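You operate a simulated robot arm through the tools that you are given. There is no shell and no other tool.

Carry out the task below with a simulated robot arm. There is one attempt and no reset: what you move stays moved.

Task
Stack the white and green sleeves on the long stem, set the ruler's slider about level, thread the nut on.
Fine: the slider ends about level with the top of the stack, less than one line of the ruler off; the loose nut is turned home on the sleeves; the other sleeve and the nut on the short stem stay.

It is judged by the outcome, as a careful person would: the job done as asked, and still so three seconds after it is handed in. It fails if anything else is knocked over, pushed out of place, dropped, spilled or broken.

Robot
A 6-joint arm with a two-finger parallel gripper, fixed in place. Base frame: the origin is on the floor under the middle of its stand, x ahead of it, y to its left, z up. Readings come in mm, rad, newtons and seconds.
It reaches about 1066 mm from its shoulder. Its first joint turns from -2.897 to 2.897 rad. Payload 3.91 kg.
The TCP is the grasp point between the finger pads, 30 mm short of the fingertips. In the tool frame z runs along the fingers and y along their closing line. Largest opening 110 mm; finger width 20, thickness 10; the body of the gripper, 48 by 112 mm, starts 55 mm behind the TCP.
Orientation is told as [roll, pitch, yaw] about the base's x, y, z axes, in that order, counted from this pose: with the fingers straight down and closing along the base's y, the tool's x points along the base's -x, its y along +y and its z along -z.

Tools
- The arm moves only by the tool apply_moves. Its argument "targets" is a list of rows, each an object (a shift or turn left out is 0, a gripper value left out holds the last) with "jaw": the opening, from 0 (shut) to 1 (fully open); "slide": the shift along the base's x, y, z in m, a list of three; "delta_rot": the turn, a rotation vector about the base's x, y, z in rad, a list of three. In form: [{"jaw": jaw, "slide": [x, y, z], "delta_rot": [wx, wy, wz]}, ...]. A call has 1 to 20 rows; each row is the pose to reach, as a shift and turn from the pose commanded when the call began. Each row takes 0.2 s and may step no farther than 50 mm and 0.15 rad from the row before; otherwise, or with a gripper value out of range, the whole call is refused. Where a pose cannot be reached the arm comes as near as it can. A force on the tool above 50 N (or 10 N above the force at the start of the call, whichever is more), or a blocked arm, ends the call early, and 0.2 s more pass. The fingers move at their own pace (about 153 mm/s each) and stop on an object; they squeeze with about 42 N. The grip force told is the motor's: it shows also when the fingers shut on nothing. Time passes only in rows, and 0.2 s behind the last, so rows that repeat a pose let the fingers close. The reply holds the time, the measured pose of the TCP, the force on the tool along the base axes, the opening and the grip force, in the units named above and with some noise, with the torque about the TCP (base axes, N m) and any sound that the robot's microphone picked up, and new pictures: "pictures" is both (left out), scene, wrist or none.
- Cameras (640 x 400 px; columns grow to the right, rows downward): "scene" is fixed at [51.2, -648.8, 1416.4]; the picture's right is [0.34, -0.94, 0.00], its down [-0.39, -0.14, -0.91] and it looks along [0.85, 0.31, -0.42] (base axes); focal length 270 px, centre (320, 200). "wrist" rides on the gripper at [72, 17, -103] in the tool frame; the picture's right is [-0.23, 0.97, 0.00], its down [-0.76, -0.18, -0.62] and it looks along [-0.61, -0.14, 0.78] (tool axes); focal length 222 px, centre (320, 200). There is no depth. A picture from a camera that has moved, and an enlarged one, comes with that camera's place and axes in the base frame and with its lens.
- inspect(camera, box): a new picture of the part [left, top, right, bottom] of that camera's present view, enlarged. The clock stands still meanwhile.
- hand_in(): hands the job in; it is judged then, once.

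Nothing tells you positions but the pictures and the camera data. Unless the task says otherwise, let go and move clear before handing in.

The tools are called after "Request:" by a JSON object that holds its "name" and its "arguments". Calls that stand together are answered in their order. apply_moves: Moves the arm, as the interface text tells. Its arguments: {"type":"object","properties":{"targets":{"type":"array"},"pictures":{"type":"string","enum":["both","scene","wrist","none"]}},"required":["targets"]} The other tools are called the same way: inspect (camera, box) takes an enlarged picture of a part of a camera's view; hand_in () hands the job in.

At the start:

```text
time: 0.0
position: [512.7, -193.1, 1319.6]
orientation: [0.001, 0.0, -0.001]
ft_force: [0.6, 0.1, 0.3]
torque: [0.01, -0.04, -0.01]
grip_width: 110.3
gripper_force: 0.3
```

scene: 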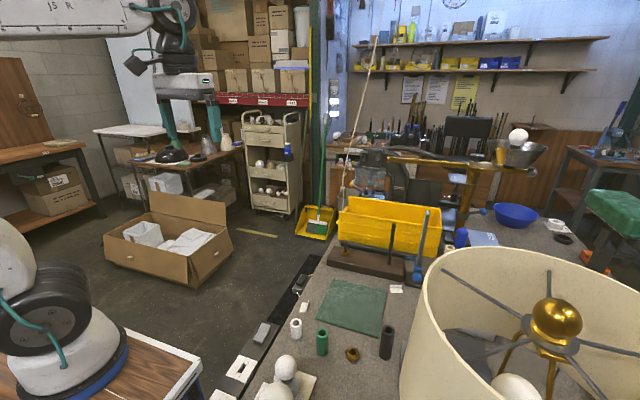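
wrist: 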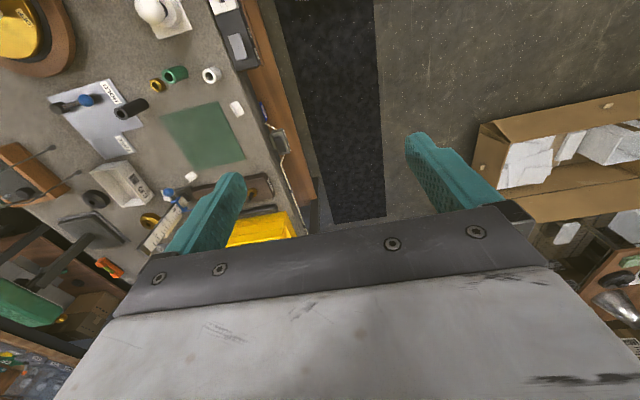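

I see a bench with white, green and dark sleeves, a brass nut, a board with stems and a blue thing (maybe the ruler with slider). First I'll take enlarged pictures to locate everything.

Request:
{"name": "inspect", "arguments": {"camera": "scene", "box": [260, 180, 460, 380]}}

Request:
{"name": "inspect", "arguments": {"camera": "wrist", "box": [0, 0, 320, 300]}}

Request:
{"name": "inspect", "arguments": {"camera": "scene", "box": [320, 200, 460, 290]}}

```text
2.00 times, centred on (360, 280) of scene
camera zoom: at [51.2, -648.8, 1416.4], right [0.34, -0.94, 0.0], down [-0.39, -0.14, -0.91], along [0.85, 0.31, -0.42], focal length 541 px, centre (240, 40)
```

zoom: 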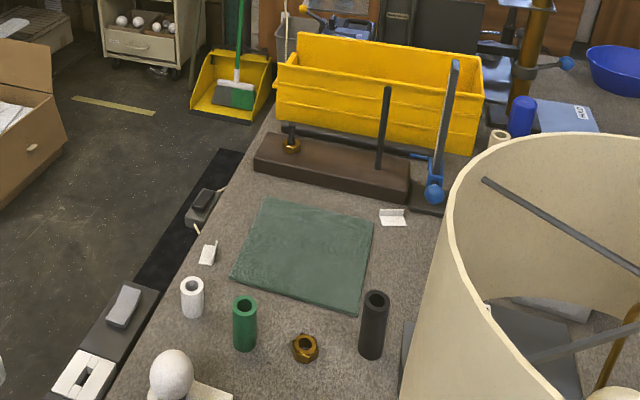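

```text
1.33 times, centred on (160, 150) of wrist
camera zoom: at [441.1, -175.2, 1423.1], right [0.23, 0.97, 0.0], down [0.76, -0.18, 0.62], along [0.61, -0.14, -0.78], focal length 296 px, centre (533, 267)
```

zoom: 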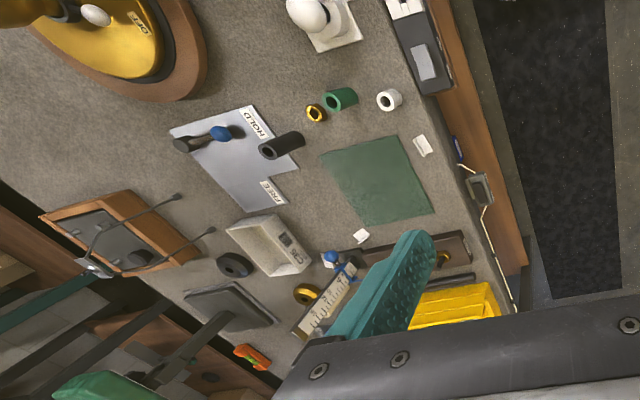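

```text
4.44 times, centred on (390, 245) of scene
camera zoom: at [51.2, -648.8, 1416.4], right [0.34, -0.94, 0.0], down [-0.39, -0.14, -0.91], along [0.85, 0.31, -0.42], focal length 1201 px, centre (9, 0)
```

zoom: 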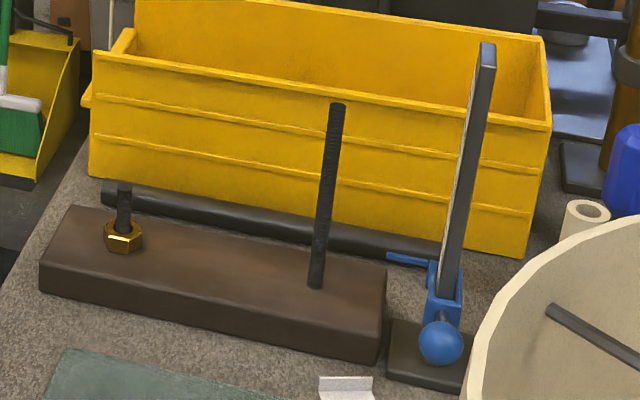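

The stand is a wooden block with a short stem (nut on it) and a long stem. The ruler has a blue slider and a ball knob, and a separate HOLD/FREE plate with a lever lies nearby. I'll look closer at these before moving.

Request:
{"name": "inspect", "arguments": {"camera": "wrist", "box": [0, 60, 200, 260]}}

Request:
{"name": "inspect", "arguments": {"camera": "wrist", "box": [40, 70, 120, 140]}}

Request:
{"name": "inspect", "arguments": {"camera": "scene", "box": [395, 190, 455, 290]}}

Request:
{"name": "inspect", "arguments": {"camera": "scene", "box": [400, 240, 640, 400]}}

```text
2.00 times, centred on (100, 160) of wrist
camera zoom: at [441.1, -175.2, 1423.1], right [0.23, 0.97, 0.0], down [0.76, -0.18, 0.62], along [0.61, -0.14, -0.78], focal length 444 px, centre (760, 280)
```

zoom: 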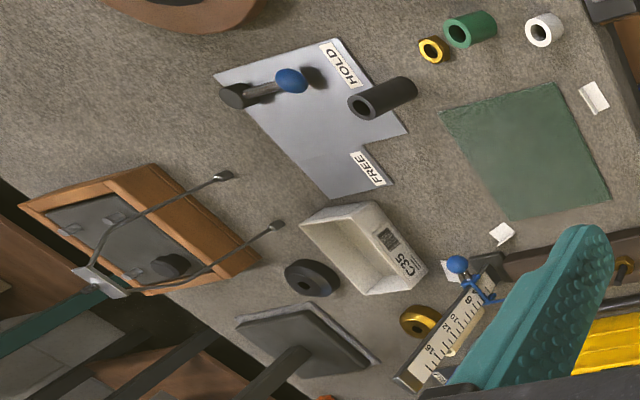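

```text
5.71 times, centred on (80, 105) of wrist
camera zoom: at [441.1, -175.2, 1423.1], right [0.23, 0.97, 0.0], down [0.76, -0.18, 0.62], along [0.61, -0.14, -0.78], focal length 1269 px, centre (1691, 743)
```

zoom: 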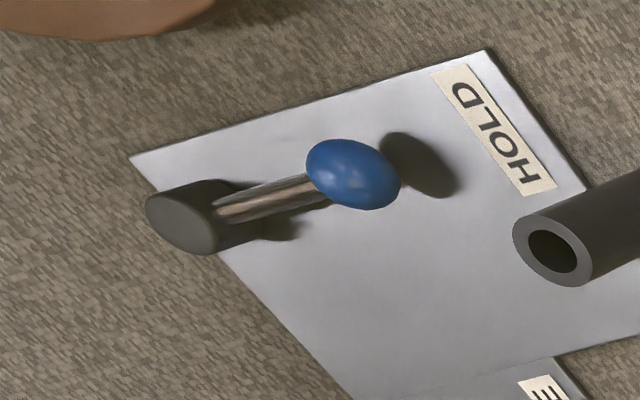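

```text
4.00 times, centred on (425, 240) of scene
camera zoom: at [51.2, -648.8, 1416.4], right [0.34, -0.94, 0.0], down [-0.39, -0.14, -0.91], along [0.85, 0.31, -0.42], focal length 1081 px, centre (-100, 40)
```

zoom: 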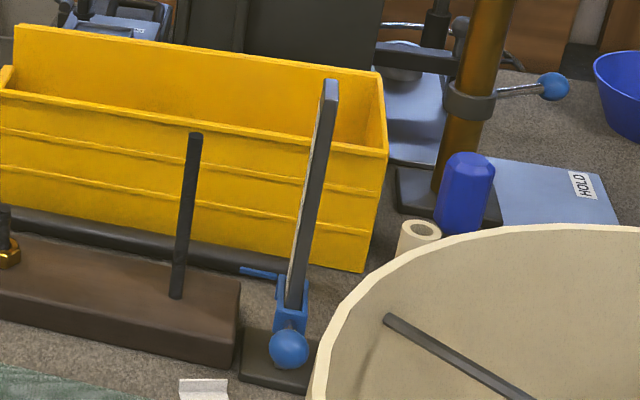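

```text
2.50 times, centred on (520, 320) of scene
camera zoom: at [51.2, -648.8, 1416.4], right [0.34, -0.94, 0.0], down [-0.39, -0.14, -0.91], along [0.85, 0.31, -0.42], focal length 676 px, centre (-180, -100)
```

zoom: 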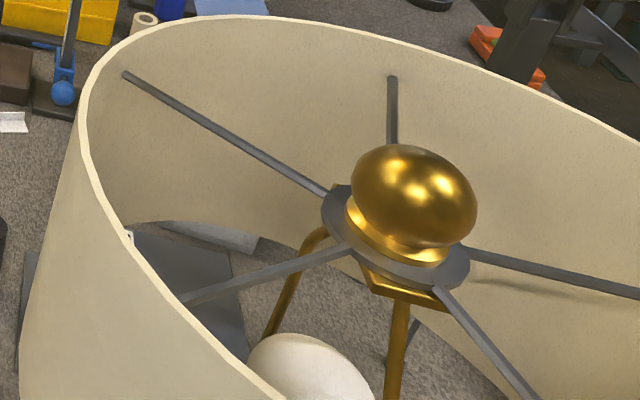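

Next I'll move the arm high over the bench to get a clearer wrist view. The lampshade seems to be around (320,-800), up to about z 1.2 m, so I'll keep away from it.

Request:
{"name": "apply_moves", "arguments": {"targets": [{"jaw": 1, "slide": [0, -0.05, 0]}, {"slide": [0, -0.1, -0.02]}, {"slide": [0, -0.14, -0.04]}, {"slide": [0, -0.18, -0.06]}, {"slide": [0, -0.22, -0.08]}]}}

```text
refused: row 2 steps farther than a row can; nothing moved
```

The second row went past the 50 mm step limit and the whole call was refused, so nothing moved. I'll repeat the same move in smaller steps.

Request:
{"name": "apply_moves", "arguments": {"targets": [{"jaw": 1, "slide": [0, -0.045, 0]}, {"slide": [0, -0.085, -0.02]}, {"slide": [0, -0.125, -0.04]}, {"slide": [0, -0.165, -0.06]}, {"slide": [0, -0.205, -0.08]}]}}

```text
time: 1.2
position: [511.8, -397.6, 1238.9]
orientation: [0.001, 0.001, 0.0]
ft_force: [0.3, 0.6, 0.1]
torque: [-0.06, -0.01, -0.02]
grip_width: 110.0
gripper_force: 0.0
camera wrist: at [439.3, -379.6, 1342.4], right [0.23, 0.97, 0.0], down [0.76, -0.18, 0.62], along [0.61, -0.14, -0.78], focal length 222 px, centre (320, 200)
```

scene: 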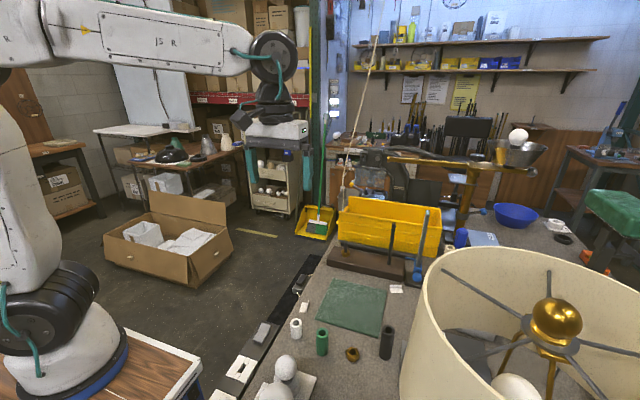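
wrist: 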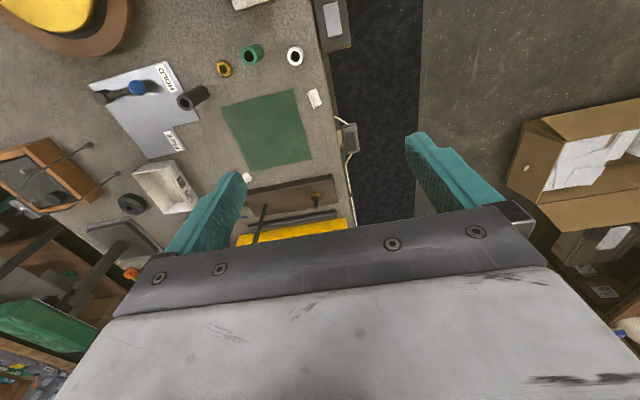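

The move worked and the view down to the bench is clear. I'll go closer, with the camera aimed at the stand and ruler near (790,-600).

Request:
{"name": "apply_moves", "arguments": {"targets": [{"jaw": 1, "slide": [0.0185, -0.0273, -0.026]}, {"slide": [0.037, -0.0547, -0.052]}, {"slide": [0.0555, -0.082, -0.078]}, {"slide": [0.074, -0.1093, -0.104]}, {"slide": [0.0925, -0.1367, -0.13]}, {"slide": [0.111, -0.164, -0.15]}]}}

```text
time: 2.6
position: [622.8, -561.1, 1085.7]
orientation: [-0.003, -0.002, 0.001]
ft_force: [-1.2, 0.4, 0.4]
torque: [-0.05, -0.04, 0.01]
grip_width: 110.0
gripper_force: 0.1
camera wrist: at [551.9, -543.0, 1191.0], right [0.23, 0.97, 0.0], down [0.76, -0.18, 0.62], along [0.61, -0.14, -0.78], focal length 222 px, centre (320, 200)
```

scene: 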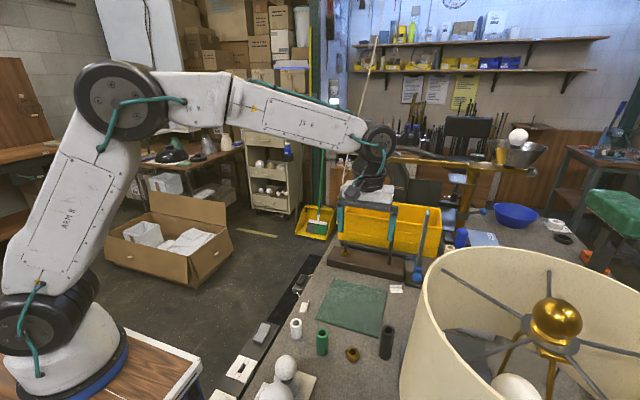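
wrist: 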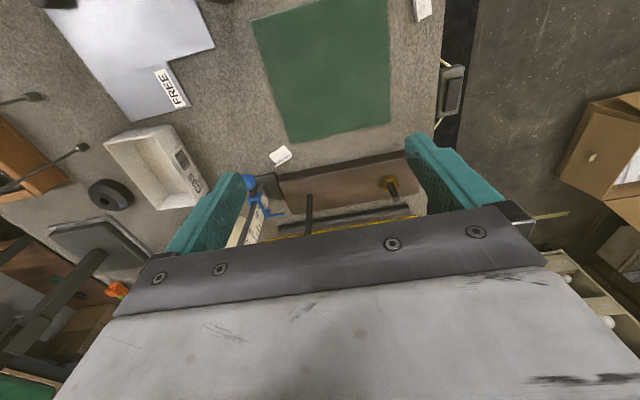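

The stand now lies between the fingers in the wrist picture. I'll enlarge that area to see the ruler and slider.

Request:
{"name": "inspect", "arguments": {"camera": "wrist", "box": [220, 130, 440, 250]}}

Request:
{"name": "inspect", "arguments": {"camera": "wrist", "box": [220, 160, 300, 250]}}

Request:
{"name": "inspect", "arguments": {"camera": "scene", "box": [430, 190, 540, 280]}}

```text
2.91 times, centred on (330, 190) of wrist
camera zoom: at [551.9, -543.0, 1191.0], right [0.23, 0.97, 0.0], down [0.76, -0.18, 0.62], along [0.61, -0.14, -0.78], focal length 646 px, centre (291, 229)
```

zoom: 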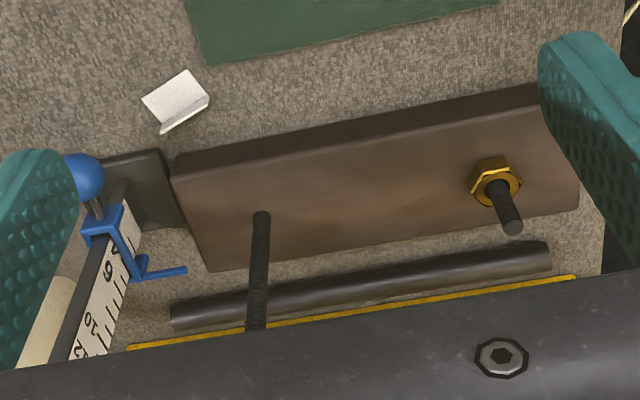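

```text
4.44 times, centred on (260, 205) of wrist
camera zoom: at [551.9, -543.0, 1191.0], right [0.23, 0.97, 0.0], down [0.76, -0.18, 0.62], along [0.61, -0.14, -0.78], focal length 987 px, centre (587, 178)
```

zoom: 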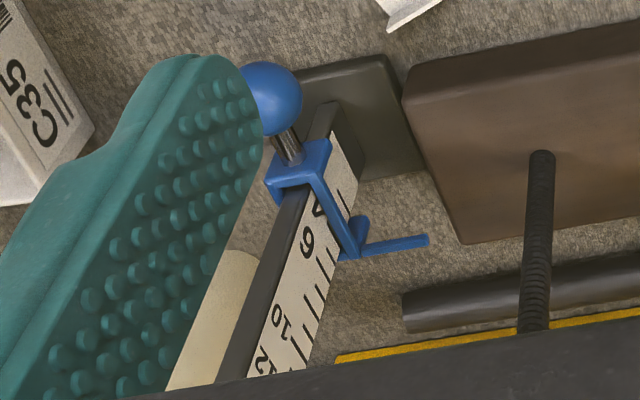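

```text
4.44 times, centred on (485, 235) of scene
camera zoom: at [51.2, -648.8, 1416.4], right [0.34, -0.94, 0.0], down [-0.39, -0.14, -0.91], along [0.85, 0.31, -0.42], focal length 1201 px, centre (-413, 44)
```

zoom: 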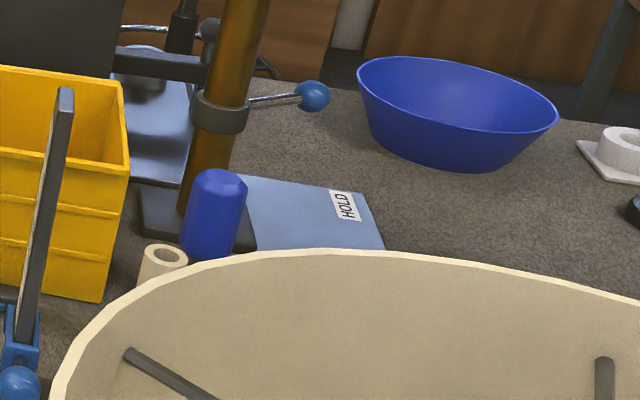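

The ruler stands at the right end of the block with its scale facing the stems, and the slider sits low. Now I'll go back to look at the loose sleeves and nut from above.

Request:
{"name": "apply_moves", "arguments": {"targets": [{"jaw": 1, "slide": [-0.032, 0.02, 0.011]}, {"slide": [-0.064, 0.04, 0.022]}, {"slide": [-0.096, 0.06, 0.033]}, {"slide": [-0.128, 0.08, 0.044]}, {"slide": [-0.16, 0.1, 0.055]}, {"slide": [-0.193, 0.121, 0.065]}], "pictures": "wrist"}}

```text
time: 4.0
position: [431.3, -440.0, 1152.1]
orientation: [0.003, -0.001, 0.001]
ft_force: [0.2, -0.4, 0.1]
torque: [0.04, 0.03, 0.01]
grip_width: 110.1
gripper_force: 0.1
camera wrist: at [359.3, -422.1, 1257.2], right [0.23, 0.97, 0.0], down [0.76, -0.18, 0.62], along [0.61, -0.14, -0.78], focal length 222 px, centre (320, 200)
```

wrist: 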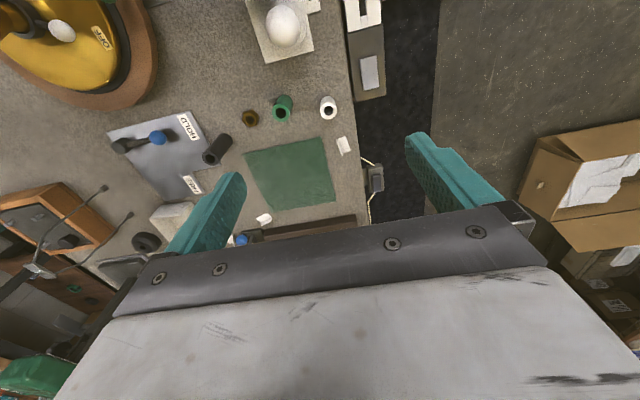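

Request:
{"name": "inspect", "arguments": {"camera": "wrist", "box": [190, 70, 370, 190]}}

Request:
{"name": "inspect", "arguments": {"camera": "wrist", "box": [230, 80, 350, 140]}}

Request:
{"name": "inspect", "arguments": {"camera": "wrist", "box": [0, 0, 220, 210]}}

Request:
{"name": "inspect", "arguments": {"camera": "scene", "box": [275, 310, 405, 380]}}

```text
3.33 times, centred on (280, 130) of wrist
camera zoom: at [359.3, -422.1, 1257.2], right [0.23, 0.97, 0.0], down [0.76, -0.18, 0.62], along [0.61, -0.14, -0.78], focal length 740 px, centre (453, 433)
```

zoom: 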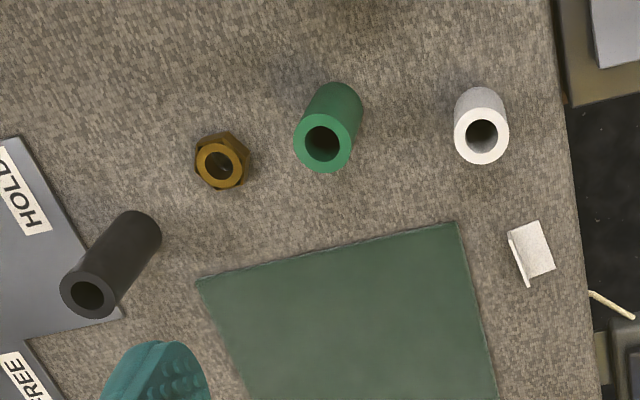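

```text
5.33 times, centred on (290, 110) of wrist
camera zoom: at [359.3, -422.1, 1257.2], right [0.23, 0.97, 0.0], down [0.76, -0.18, 0.62], along [0.61, -0.14, -0.78], focal length 1185 px, centre (480, 680)
```

zoom: 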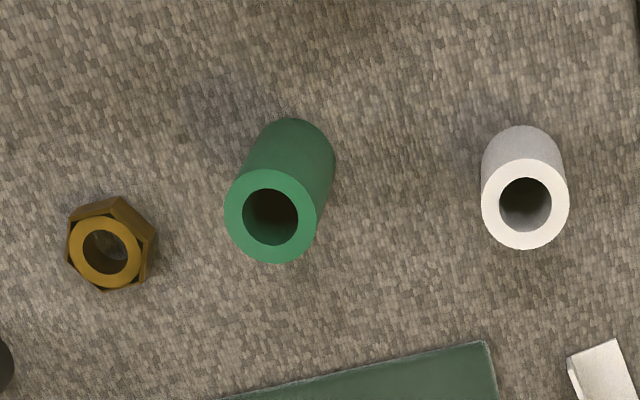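

```text
1.90 times, centred on (110, 105) of wrist
camera zoom: at [359.3, -422.1, 1257.2], right [0.23, 0.97, 0.0], down [0.76, -0.18, 0.62], along [0.61, -0.14, -0.78], focal length 423 px, centre (720, 381)
```

zoom: 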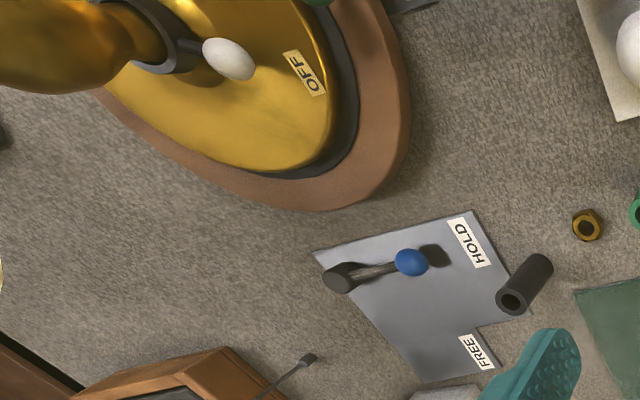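

```text
4.92 times, centred on (340, 345) of scene
camera zoom: at [51.2, -648.8, 1416.4], right [0.34, -0.94, 0.0], down [-0.39, -0.14, -0.91], along [0.85, 0.31, -0.42], focal length 1331 px, centre (222, -514)
```

zoom: 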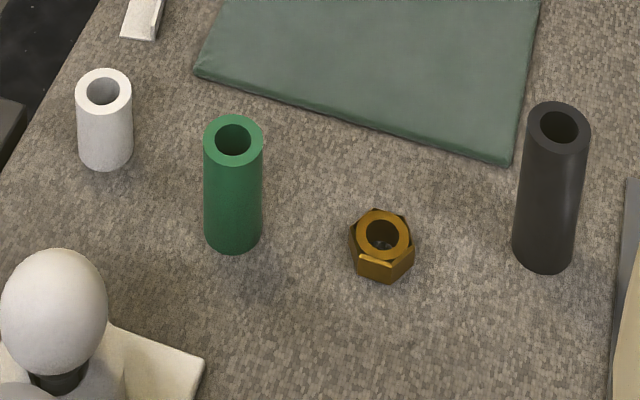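

Bench top is about z 817. By triangulation:
- White sleeve: (481,-431), 40 mm tall
- Green sleeve: (460,-507), 65 mm tall
- Loose nut: (470,-579)
- Dark sleeve: (499,-650)
- Long stem: (804,-619), from z 847 to about 1003

I'll turn the gripper to yaw -90° so its body and camera clear the ruler, and hover over the white sleeve.

Request:
{"name": "apply_moves", "arguments": {"targets": [{"jaw": 0.45, "slide": [0.005, 0.001, -0.01], "delta_rot": [0, 0, -0.142]}, {"slide": [0.01, 0.002, -0.02], "delta_rot": [0, 0, -0.285]}, {"slide": [0.015, 0.003, -0.03], "delta_rot": [0, 0, -0.428]}, {"slide": [0.02, 0.004, -0.04], "delta_rot": [0, 0, -0.571]}, {"slide": [0.025, 0.005, -0.05], "delta_rot": [0, 0, -0.714]}, {"slide": [0.03, 0.006, -0.06], "delta_rot": [0, 0, -0.857]}, {"slide": [0.035, 0.007, -0.08], "delta_rot": [0, 0, -1.0]}, {"slide": [0.04, 0.008, -0.1], "delta_rot": [0, 0, -1.143]}, {"slide": [0.045, 0.009, -0.12], "delta_rot": [0, 0, -1.286]}, {"slide": [0.05, 0.009, -0.14], "delta_rot": [0, 0, -1.429]}, {"slide": [0.05, 0.009, -0.15], "delta_rot": [0, 0, -1.5708]}]}}

```text
time: 6.4
position: [480.1, -431.4, 1003.5]
orientation: [0.0, 0.0, -1.573]
ft_force: [0.8, 0.5, -0.2]
torque: [-0.02, -0.01, -0.02]
grip_width: 49.6
gripper_force: 0.0
camera wrist: at [498.8, -358.4, 1107.1], right [0.97, -0.23, 0.0], down [-0.18, -0.76, 0.62], along [-0.14, -0.61, -0.78], focal length 222 px, centre (320, 200)
```

scene: 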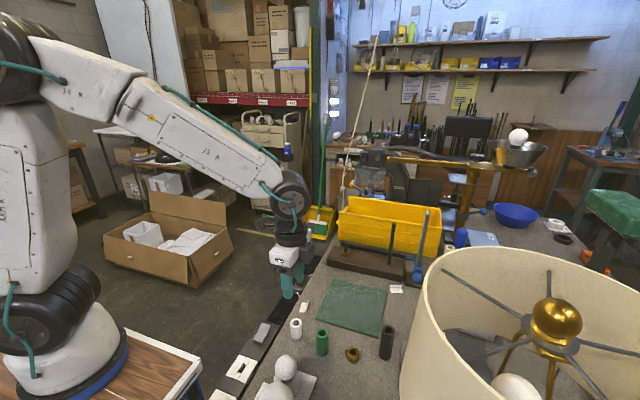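
wrist: 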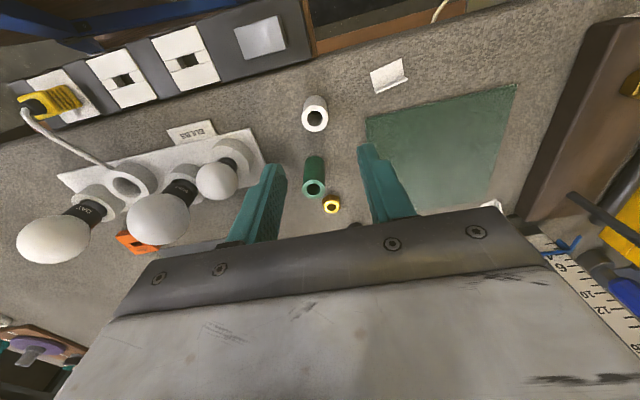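

The fingers hover over the white sleeve. The wrist view puts it near (475,-434), so I'll lower partway, shift slightly and check again.

Request:
{"name": "apply_moves", "arguments": {"targets": [{"jaw": 0.45, "slide": [-0.004, -0.0025, -0.045]}, {"slide": [-0.004, -0.0025, -0.085]}, {"slide": [-0.004, -0.0025, -0.1]}], "pictures": "wrist"}}

```text
time: 7.2
position: [476.3, -434.4, 902.3]
orientation: [0.0, 0.0, -1.57]
ft_force: [-0.2, 0.8, 0.3]
torque: [-0.01, -0.03, 0.02]
grip_width: 49.7
gripper_force: 0.1
camera wrist: at [494.0, -361.3, 1006.2], right [0.97, -0.23, 0.0], down [-0.18, -0.76, 0.62], along [-0.14, -0.61, -0.78], focal length 222 px, centre (320, 200)
```

wrist: 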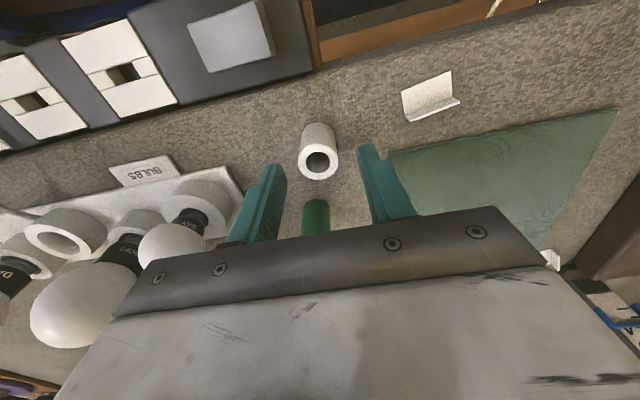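

Request:
{"name": "inspect", "arguments": {"camera": "wrist", "box": [230, 110, 410, 240]}}

```text
3.08 times, centred on (320, 175) of wrist
camera zoom: at [494.0, -361.3, 1006.2], right [0.97, -0.23, 0.0], down [-0.18, -0.76, 0.62], along [-0.14, -0.61, -0.78], focal length 684 px, centre (320, 277)
```

zoom: 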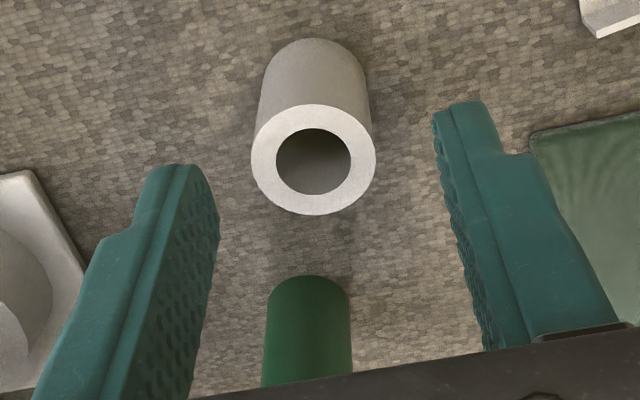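

The sleeve is centred between the fingers, slightly further toward -y. I'll lower to about z 865 and check the alignment again before closing.

Request:
{"name": "apply_moves", "arguments": {"targets": [{"slide": [-0.001, -0.003, -0.02]}, {"slide": [-0.001, -0.003, -0.037]}], "pictures": "none"}}

Request:
{"name": "inspect", "arguments": {"camera": "wrist", "box": [230, 110, 410, 240]}}

Request:
{"name": "inspect", "arguments": {"camera": "scene", "box": [260, 290, 340, 350]}}

```text
time: 7.8
position: [477.0, -436.8, 866.6]
orientation: [0.0, 0.0, -1.571]
ft_force: [-0.7, -0.1, 0.1]
torque: [-0.02, -0.01, 0.04]
grip_width: 50.2
gripper_force: 0.0
```

```text
3.08 times, centred on (320, 175) of wrist
camera zoom: at [494.1, -364.1, 970.4], right [0.97, -0.23, 0.0], down [-0.18, -0.76, 0.62], along [-0.14, -0.61, -0.78], focal length 684 px, centre (320, 277)
```

zoom: 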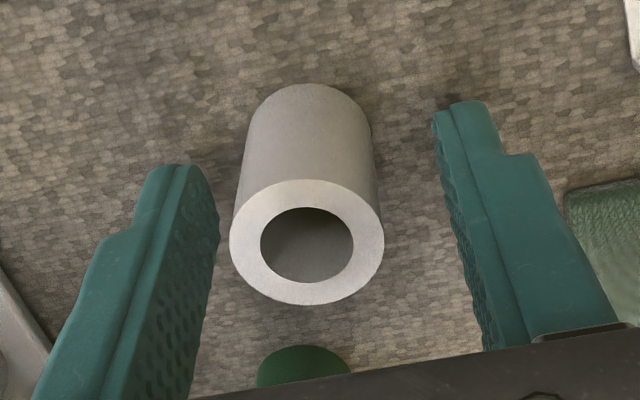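

```text
6.67 times, centred on (300, 320) of scene
camera zoom: at [51.2, -648.8, 1416.4], right [0.34, -0.94, 0.0], down [-0.39, -0.14, -0.91], along [0.85, 0.31, -0.42], focal length 1802 px, centre (453, -600)
```

zoom: 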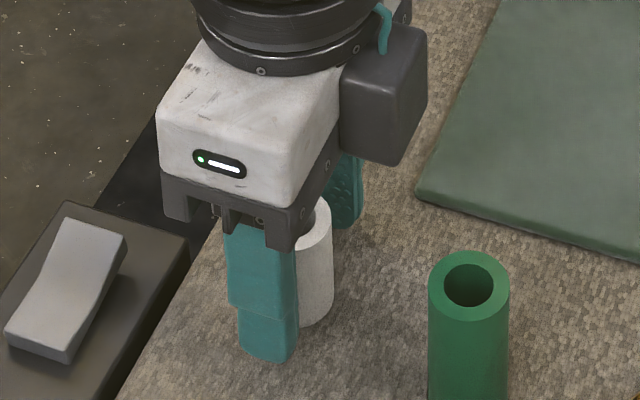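

The white sleeve's top is about level with the TCP and centred, with tips roughly 9 mm above the bench. I'll close on it and lift a little.

Request:
{"name": "apply_moves", "arguments": {"targets": [{"jaw": 0.22, "slide": [-0.0015, 0.001, 0]}, {"jaw": 0.1, "slide": [-0.0015, 0.001, 0]}, {"jaw": 0.1, "slide": [-0.0015, 0.001, 0]}, {"jaw": 0.1, "slide": [-0.0015, 0.001, 0.02]}, {"jaw": 0.1, "slide": [-0.0015, 0.001, 0.05]}]}}

```text
time: 9.0
position: [474.8, -437.6, 916.9]
orientation: [0.001, 0.0, -1.572]
ft_force: [-0.2, -0.5, -0.1]
torque: [0.03, -0.01, 0.03]
grip_width: 23.2
gripper_force: 41.8
camera wrist: at [491.7, -364.3, 1020.5], right [0.97, -0.23, 0.0], down [-0.18, -0.76, 0.62], along [-0.14, -0.61, -0.78], focal length 222 px, centre (320, 200)
```

scene: 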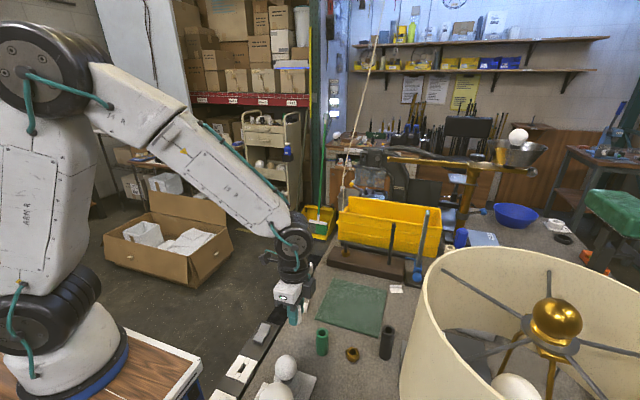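
wrist: 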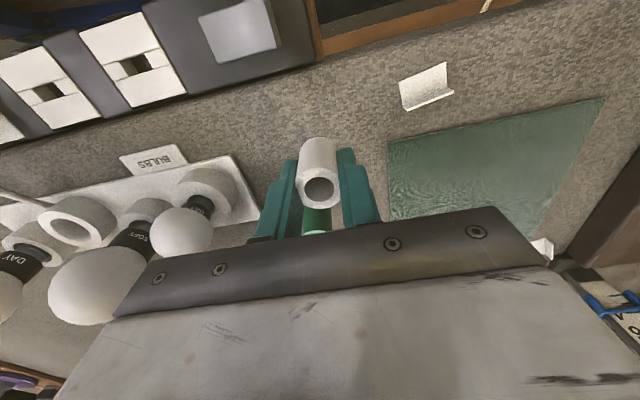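

The white sleeve is in the grip (reading 23 mm). I'll check how it sits between the pads.

Request:
{"name": "inspect", "arguments": {"camera": "wrist", "box": [240, 120, 400, 240]}}

Request:
{"name": "inspect", "arguments": {"camera": "scene", "box": [255, 230, 345, 340]}}

```text
3.33 times, centred on (320, 180) of wrist
camera zoom: at [491.7, -364.3, 1020.5], right [0.97, -0.23, 0.0], down [-0.18, -0.76, 0.62], along [-0.14, -0.61, -0.78], focal length 740 px, centre (320, 267)
```

zoom: 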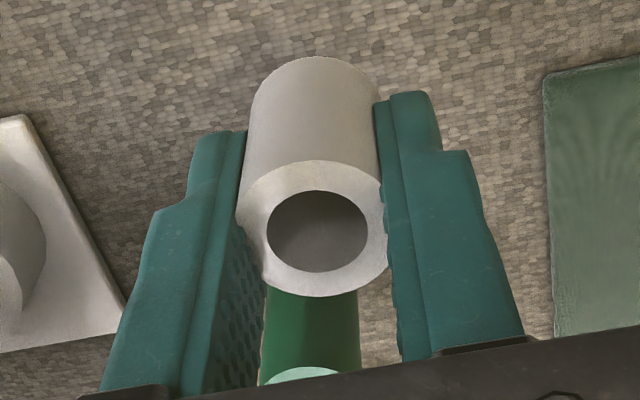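

```text
3.64 times, centred on (300, 285) of scene
camera zoom: at [51.2, -648.8, 1416.4], right [0.34, -0.94, 0.0], down [-0.39, -0.14, -0.91], along [0.85, 0.31, -0.42], focal length 983 px, centre (393, -109)
```

zoom: 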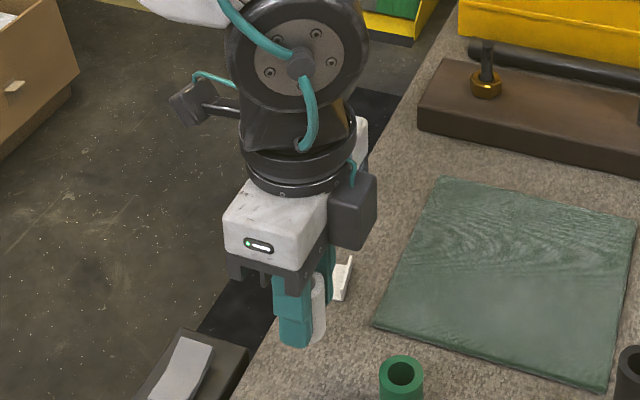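

I'll check in the scene view at high zoom how the sleeve sits relative to the finger.

Request:
{"name": "inspect", "arguments": {"camera": "scene", "box": [280, 290, 320, 330]}}

```text
10.00 times, centred on (300, 310) of scene
camera zoom: at [51.2, -648.8, 1416.4], right [0.34, -0.94, 0.0], down [-0.39, -0.14, -0.91], along [0.85, 0.31, -0.42], focal length 2703 px, centre (520, -900)
```

zoom: 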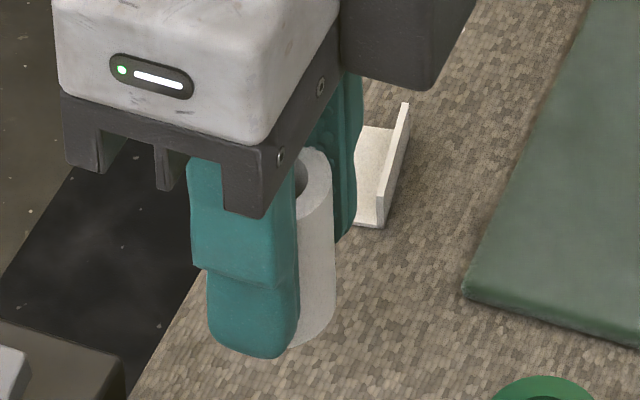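

The sleeve sits centred on the pads. I'll lift it clear and carry it to a point short of the long stem, then judge alignment there.

Request:
{"name": "apply_moves", "arguments": {"targets": [{"jaw": 0.1, "slide": [0, 0, 0.045]}, {"slide": [0, 0, 0.09]}, {"slide": [0.02, -0.01, 0.13]}, {"slide": [0.055, -0.026, 0.158]}, {"slide": [0.097, -0.045, 0.163]}, {"slide": [0.139, -0.064, 0.165]}, {"slide": [0.181, -0.083, 0.165]}, {"slide": [0.223, -0.102, 0.165]}, {"slide": [0.265, -0.122, 0.165]}]}}

```text
time: 11.0
position: [738.1, -560.1, 1082.1]
orientation: [0.003, -0.001, -1.571]
ft_force: [-0.7, -0.2, 0.5]
torque: [-0.03, -0.05, 0.0]
grip_width: 22.9
gripper_force: 41.9
camera wrist: at [755.6, -486.3, 1186.3], right [0.97, -0.23, 0.0], down [-0.18, -0.76, 0.62], along [-0.14, -0.61, -0.78], focal length 222 px, centre (320, 200)
```

scene: 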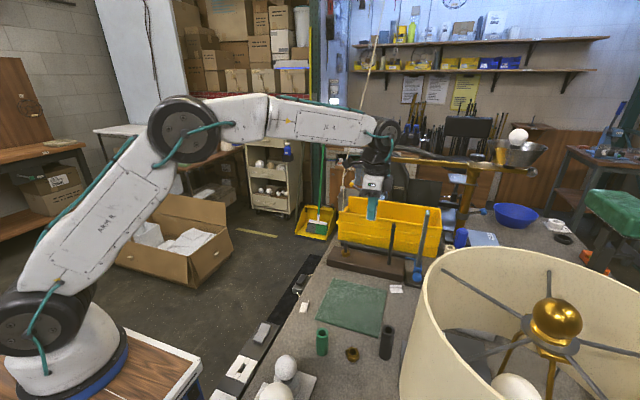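
wrist: 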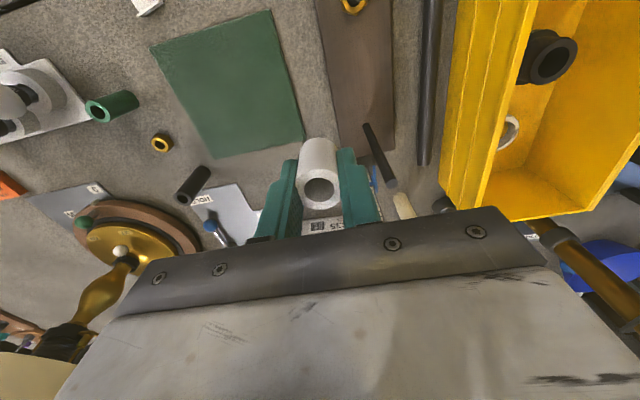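

The long stem is visible just ahead in the wrist picture. I'll zoom in on both cameras to measure the offset from the held sleeve.

Request:
{"name": "inspect", "arguments": {"camera": "wrist", "box": [260, 90, 460, 240]}}

Request:
{"name": "inspect", "arguments": {"camera": "scene", "box": [345, 170, 445, 290]}}

```text
2.67 times, centred on (360, 165) of wrist
camera zoom: at [755.6, -486.3, 1186.3], right [0.97, -0.23, 0.0], down [-0.18, -0.76, 0.62], along [-0.14, -0.61, -0.78], focal length 592 px, centre (213, 293)
```

zoom: 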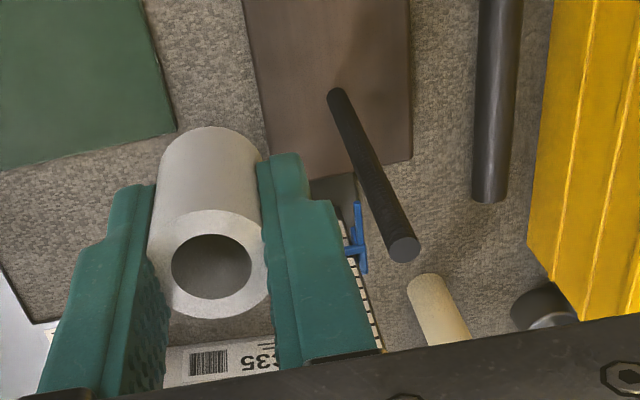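

```text
3.33 times, centred on (395, 230) of scene
camera zoom: at [51.2, -648.8, 1416.4], right [0.34, -0.94, 0.0], down [-0.39, -0.14, -0.91], along [0.85, 0.31, -0.42], focal length 901 px, centre (70, 100)
```

zoom: 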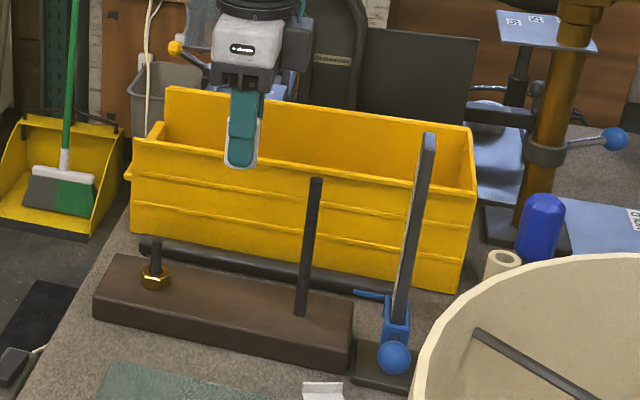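

Combining both views, I estimate the stem at about (797,-620) and the held sleeve about +3 mm in y from the TCP. I'll move over the stem at this height and check from both cameras.

Request:
{"name": "apply_moves", "arguments": {"targets": [{"slide": [0.02, -0.021, 0]}, {"slide": [0.04, -0.042, 0]}, {"slide": [0.0585, -0.063, 0]}], "pictures": "none"}}

Request:
{"name": "inspect", "arguments": {"camera": "wrist", "box": [240, 60, 420, 240]}}

Request:
{"name": "inspect", "arguments": {"camera": "scene", "box": [365, 180, 435, 290]}}

```text
time: 11.8
position: [797.6, -619.6, 1082.7]
orientation: [-0.001, 0.001, -1.571]
ft_force: [0.3, 1.2, 1.1]
torque: [-0.02, -0.03, 0.0]
grip_width: 23.0
gripper_force: 42.3
```

```text
2.22 times, centred on (330, 150) of wrist
camera zoom: at [814.6, -547.4, 1186.5], right [0.97, -0.23, 0.0], down [-0.18, -0.76, 0.62], along [-0.14, -0.61, -0.78], focal length 494 px, centre (298, 311)
```

zoom: 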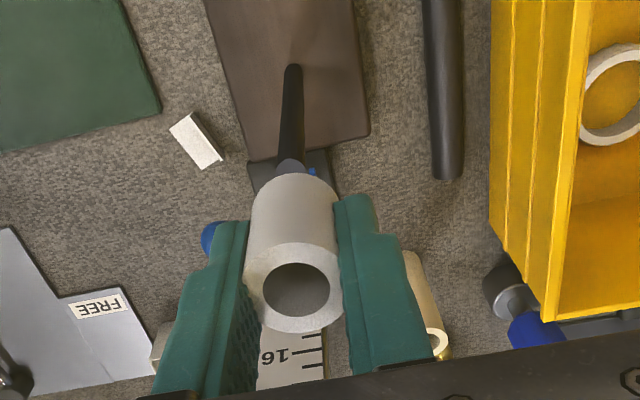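

```text
3.64 times, centred on (400, 235) of scene
camera zoom: at [51.2, -648.8, 1416.4], right [0.34, -0.94, 0.0], down [-0.39, -0.14, -0.91], along [0.85, 0.31, -0.42], focal length 983 px, centre (29, 73)
```

zoom: 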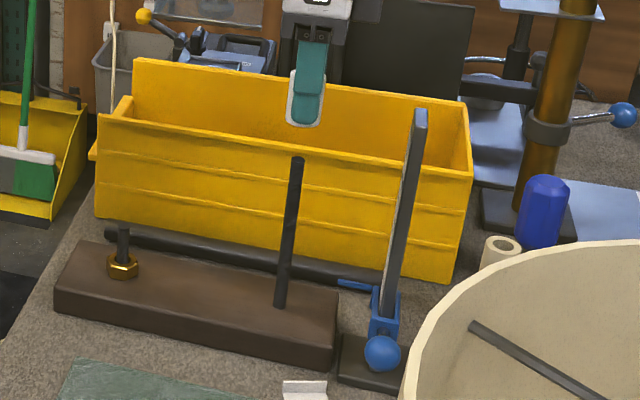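

The alignment is within a few millimetres. I'll zoom in more to refine it before lowering.

Request:
{"name": "inspect", "arguments": {"camera": "wrist", "box": [290, 80, 350, 160]}}

Request:
{"name": "inspect", "arguments": {"camera": "wrist", "box": [280, 120, 360, 210]}}

Request:
{"name": "inspect", "arguments": {"camera": "scene", "box": [380, 185, 420, 235]}}

Request:
{"name": "inspect", "arguments": {"camera": "scene", "box": [380, 220, 420, 270]}}

```text
5.00 times, centred on (320, 120) of wrist
camera zoom: at [814.6, -547.4, 1186.5], right [0.97, -0.23, 0.0], down [-0.18, -0.76, 0.62], along [-0.14, -0.61, -0.78], focal length 1111 px, centre (320, 600)
```

zoom: 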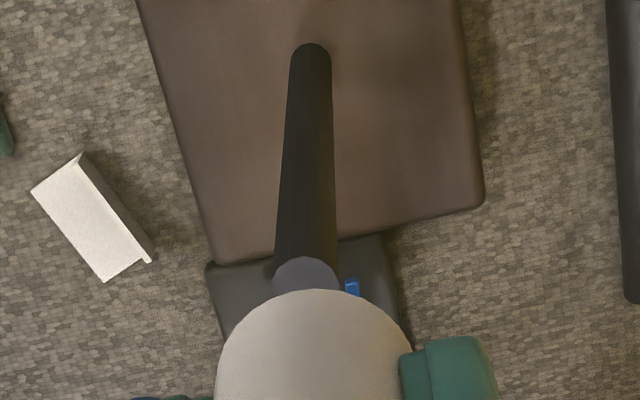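

```text
4.44 times, centred on (320, 165) of wrist
camera zoom: at [814.6, -547.4, 1186.5], right [0.97, -0.23, 0.0], down [-0.18, -0.76, 0.62], along [-0.14, -0.61, -0.78], focal length 987 px, centre (320, 356)
```

zoom: 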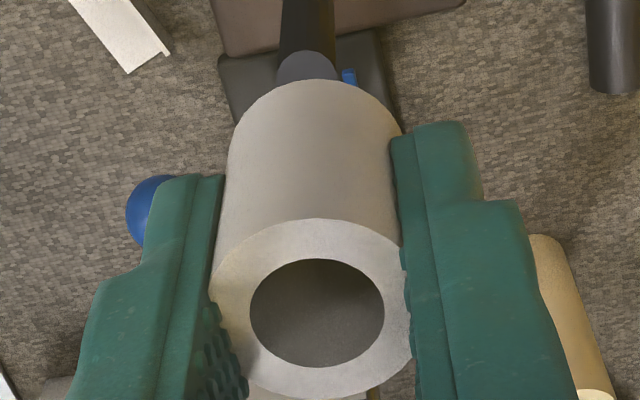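

```text
8.00 times, centred on (400, 210) of scene
camera zoom: at [51.2, -648.8, 1416.4], right [0.34, -0.94, 0.0], down [-0.39, -0.14, -0.91], along [0.85, 0.31, -0.42], focal length 2162 px, centre (-320, 120)
```

zoom: 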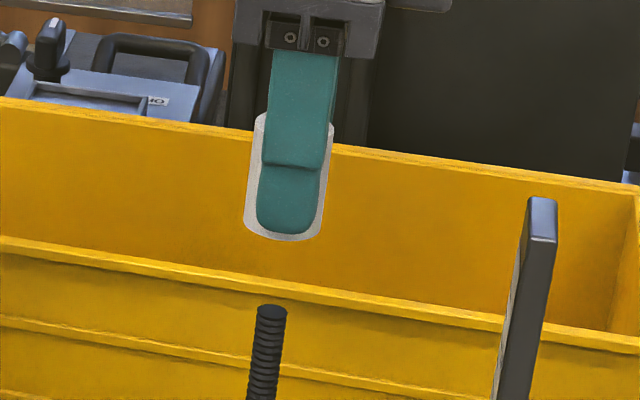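

```text
8.00 times, centred on (400, 245) of scene
camera zoom: at [51.2, -648.8, 1416.4], right [0.34, -0.94, 0.0], down [-0.39, -0.14, -0.91], along [0.85, 0.31, -0.42], focal length 2162 px, centre (-320, -160)
```

zoom: 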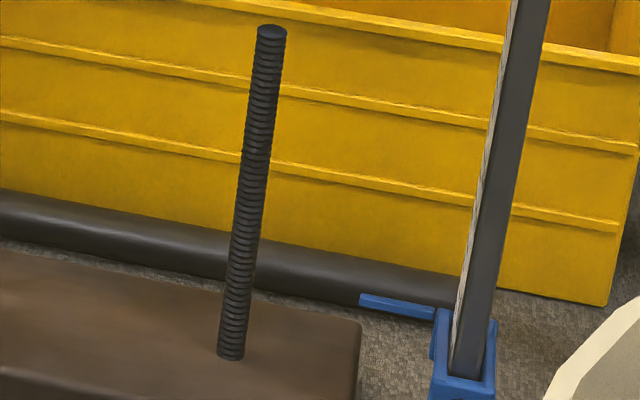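

Stem diameter is about 11 mm and the sleeve bore about 16 mm. The remaining offset is roughly -1.7 mm in x, so I'll correct that and lower partway.

Request:
{"name": "apply_moves", "arguments": {"targets": [{"slide": [-0.0017, 0, 0]}, {"slide": [-0.0017, 0, -0.015]}, {"slide": [-0.0017, 0, -0.03]}], "pictures": "none"}}

Request:
{"name": "inspect", "arguments": {"camera": "wrist", "box": [280, 100, 360, 210]}}

Request:
{"name": "inspect", "arguments": {"camera": "scene", "box": [380, 195, 420, 245]}}

```text
time: 12.6
position: [797.6, -621.3, 1052.2]
orientation: [0.0, 0.0, -1.569]
ft_force: [0.8, 0.0, -0.2]
torque: [0.02, -0.01, 0.0]
grip_width: 23.1
gripper_force: 41.9
```

```text
3.64 times, centred on (320, 155) of wrist
camera zoom: at [814.7, -548.6, 1155.3], right [0.97, -0.23, 0.0], down [-0.18, -0.76, 0.62], along [-0.14, -0.61, -0.78], focal length 808 px, centre (320, 364)
```

zoom: 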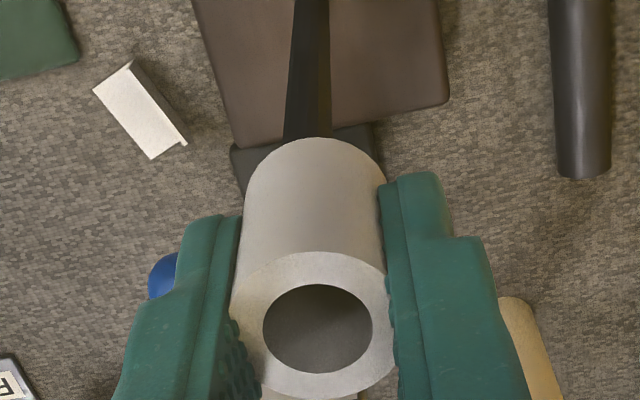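

```text
8.00 times, centred on (400, 220) of scene
camera zoom: at [51.2, -648.8, 1416.4], right [0.34, -0.94, 0.0], down [-0.39, -0.14, -0.91], along [0.85, 0.31, -0.42], focal length 2162 px, centre (-320, 40)
```

zoom: 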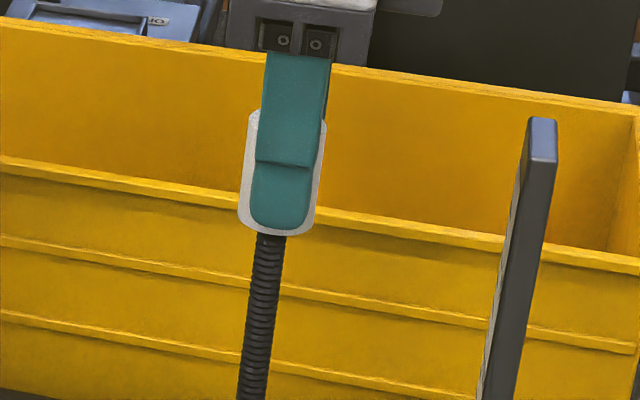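

The sleeve's bottom rim is just above the stem top, and the stem is still about (-1.5,+0.9) mm off. I'll correct that and lower slowly while watching the force.

Request:
{"name": "apply_moves", "arguments": {"targets": [{"slide": [-0.0015, 0.0009, 0]}, {"slide": [-0.0015, 0.0009, -0.005]}, {"slide": [-0.0015, 0.0009, -0.01]}, {"slide": [-0.0015, 0.0009, -0.015]}], "pictures": "none"}}

Request:
{"name": "inspect", "arguments": {"camera": "wrist", "box": [280, 100, 360, 210]}}

Request:
{"name": "inspect", "arguments": {"camera": "scene", "box": [380, 200, 420, 250]}}

```text
time: 13.6
position: [795.9, -620.3, 1037.0]
orientation: [0.0, 0.001, -1.57]
ft_force: [0.9, 0.6, 0.2]
torque: [0.01, -0.03, 0.0]
grip_width: 23.2
gripper_force: 41.9
```

```text
3.64 times, centred on (320, 155) of wrist
camera zoom: at [812.5, -547.0, 1141.5], right [0.97, -0.23, 0.0], down [-0.18, -0.76, 0.62], along [-0.14, -0.61, -0.78], focal length 808 px, centre (320, 364)
```

zoom: 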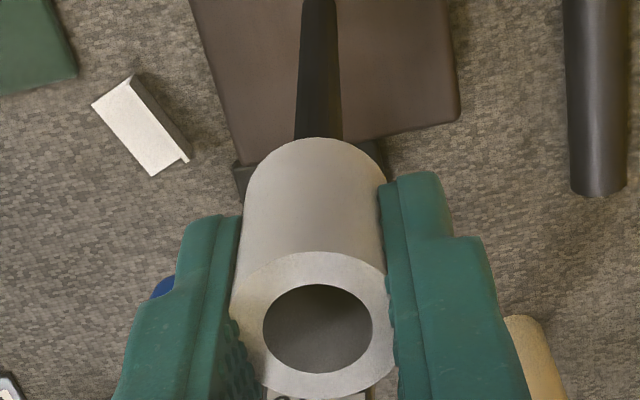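

```text
8.00 times, centred on (400, 225) of scene
camera zoom: at [51.2, -648.8, 1416.4], right [0.34, -0.94, 0.0], down [-0.39, -0.14, -0.91], along [0.85, 0.31, -0.42], focal length 2162 px, centre (-320, 0)
```

zoom: 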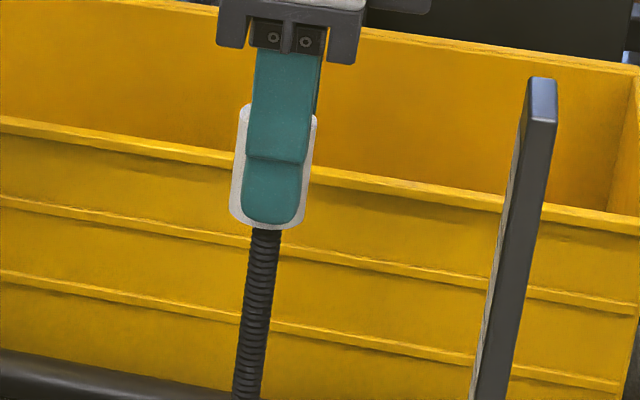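

The stem tip is inside the bore with no contact force. I'll recentre slightly and lower to just above the block.

Request:
{"name": "apply_moves", "arguments": {"targets": [{"slide": [0.0008, 0.0009, -0.005]}, {"slide": [0.0008, 0.0009, -0.02]}, {"slide": [0.0008, 0.0009, -0.035]}, {"slide": [0.0008, 0.0009, -0.05]}, {"slide": [0.0008, 0.0009, -0.065]}, {"slide": [0.0008, 0.0009, -0.08]}, {"slide": [0.0008, 0.0009, -0.095]}, {"slide": [0.0008, 0.0009, -0.11]}], "pictures": "none"}}

Request:
{"name": "inspect", "arguments": {"camera": "wrist", "box": [240, 80, 420, 240]}}

Request:
{"name": "inspect", "arguments": {"camera": "scene", "box": [360, 205, 440, 285]}}

```text
time: 15.3
position: [798.3, -623.4, 955.6]
orientation: [0.012, -0.015, -1.573]
ft_force: [-10.9, 6.7, 12.5]
torque: [-0.17, 0.78, 0.0]
grip_width: 23.2
gripper_force: 41.8
stopped in row 8: the force on the tool passed its limit at 64 N (the readings are from after the stop); the commanded pose is now the measured one
```

```text
2.50 times, centred on (330, 160) of wrist
camera zoom: at [813.8, -547.3, 1058.4], right [0.97, -0.23, 0.01], down [-0.19, -0.75, 0.63], along [-0.13, -0.62, -0.77], focal length 555 px, centre (295, 300)
```

zoom: 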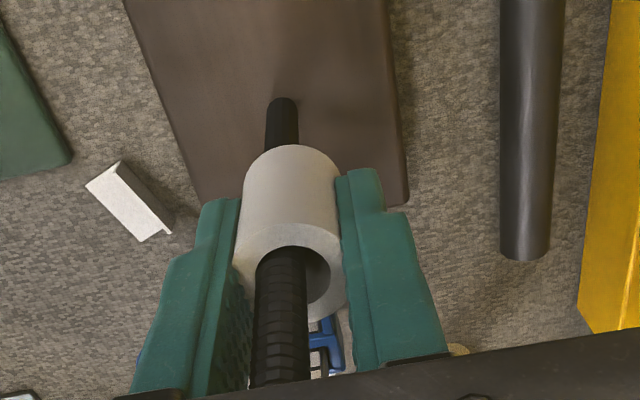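

```text
5.00 times, centred on (400, 245) of scene
camera zoom: at [51.2, -648.8, 1416.4], right [0.34, -0.94, 0.0], down [-0.39, -0.14, -0.91], along [0.85, 0.31, -0.42], focal length 1352 px, centre (-80, -25)
```

zoom: 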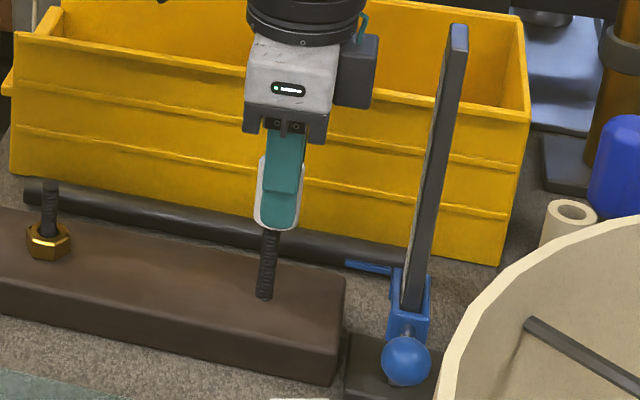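

The stem top met the palm of the gripper: the stem stands about 1008 mm high, so vertical fingers can't reach down to the block with it. Letting the sleeve fall would be careless. I'll lift off, set the sleeve on the mat and regrip it with the gripper tilted about 45° so the stem passes beside the palm.

Request:
{"name": "apply_moves", "arguments": {"targets": [{"jaw": 0.1, "slide": [-0.0005, 0.001, 0.01], "delta_rot": [-0.012, 0.015, 0.002]}, {"slide": [-0.001, 0.002, 0.025], "delta_rot": [-0.012, 0.015, 0.002]}, {"slide": [-0.001, 0.002, 0.05], "delta_rot": [-0.012, 0.015, 0.002]}, {"slide": [-0.001, 0.002, 0.075], "delta_rot": [-0.012, 0.015, 0.002]}, {"slide": [-0.001, 0.002, 0.1], "delta_rot": [-0.012, 0.015, 0.002]}, {"slide": [-0.001, 0.002, 0.125], "delta_rot": [-0.012, 0.015, 0.002]}]}}

```text
time: 16.7
position: [796.5, -619.6, 1078.0]
orientation: [-0.004, -0.025, -1.57]
ft_force: [0.2, -0.6, 0.0]
torque: [-0.01, -0.01, 0.03]
grip_width: 23.4
gripper_force: 41.8
camera wrist: at [814.7, -543.1, 1180.0], right [0.97, -0.23, 0.0], down [-0.17, -0.75, 0.64], along [-0.14, -0.63, -0.77], focal length 222 px, centre (320, 200)
```

scene: 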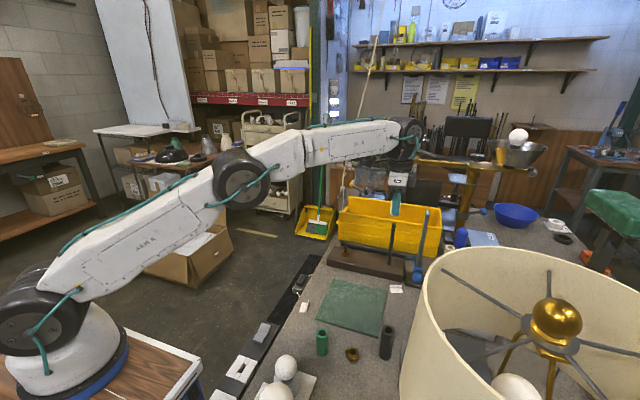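
wrist: 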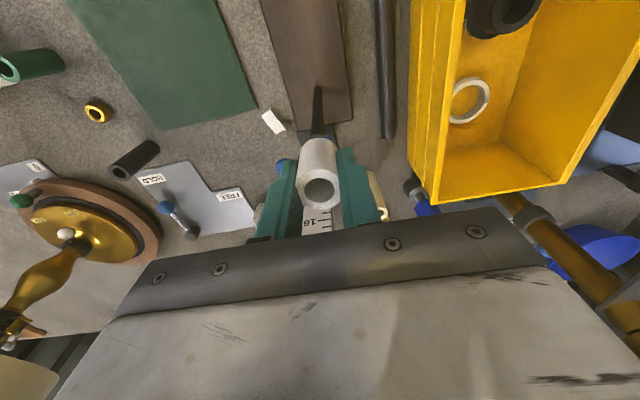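

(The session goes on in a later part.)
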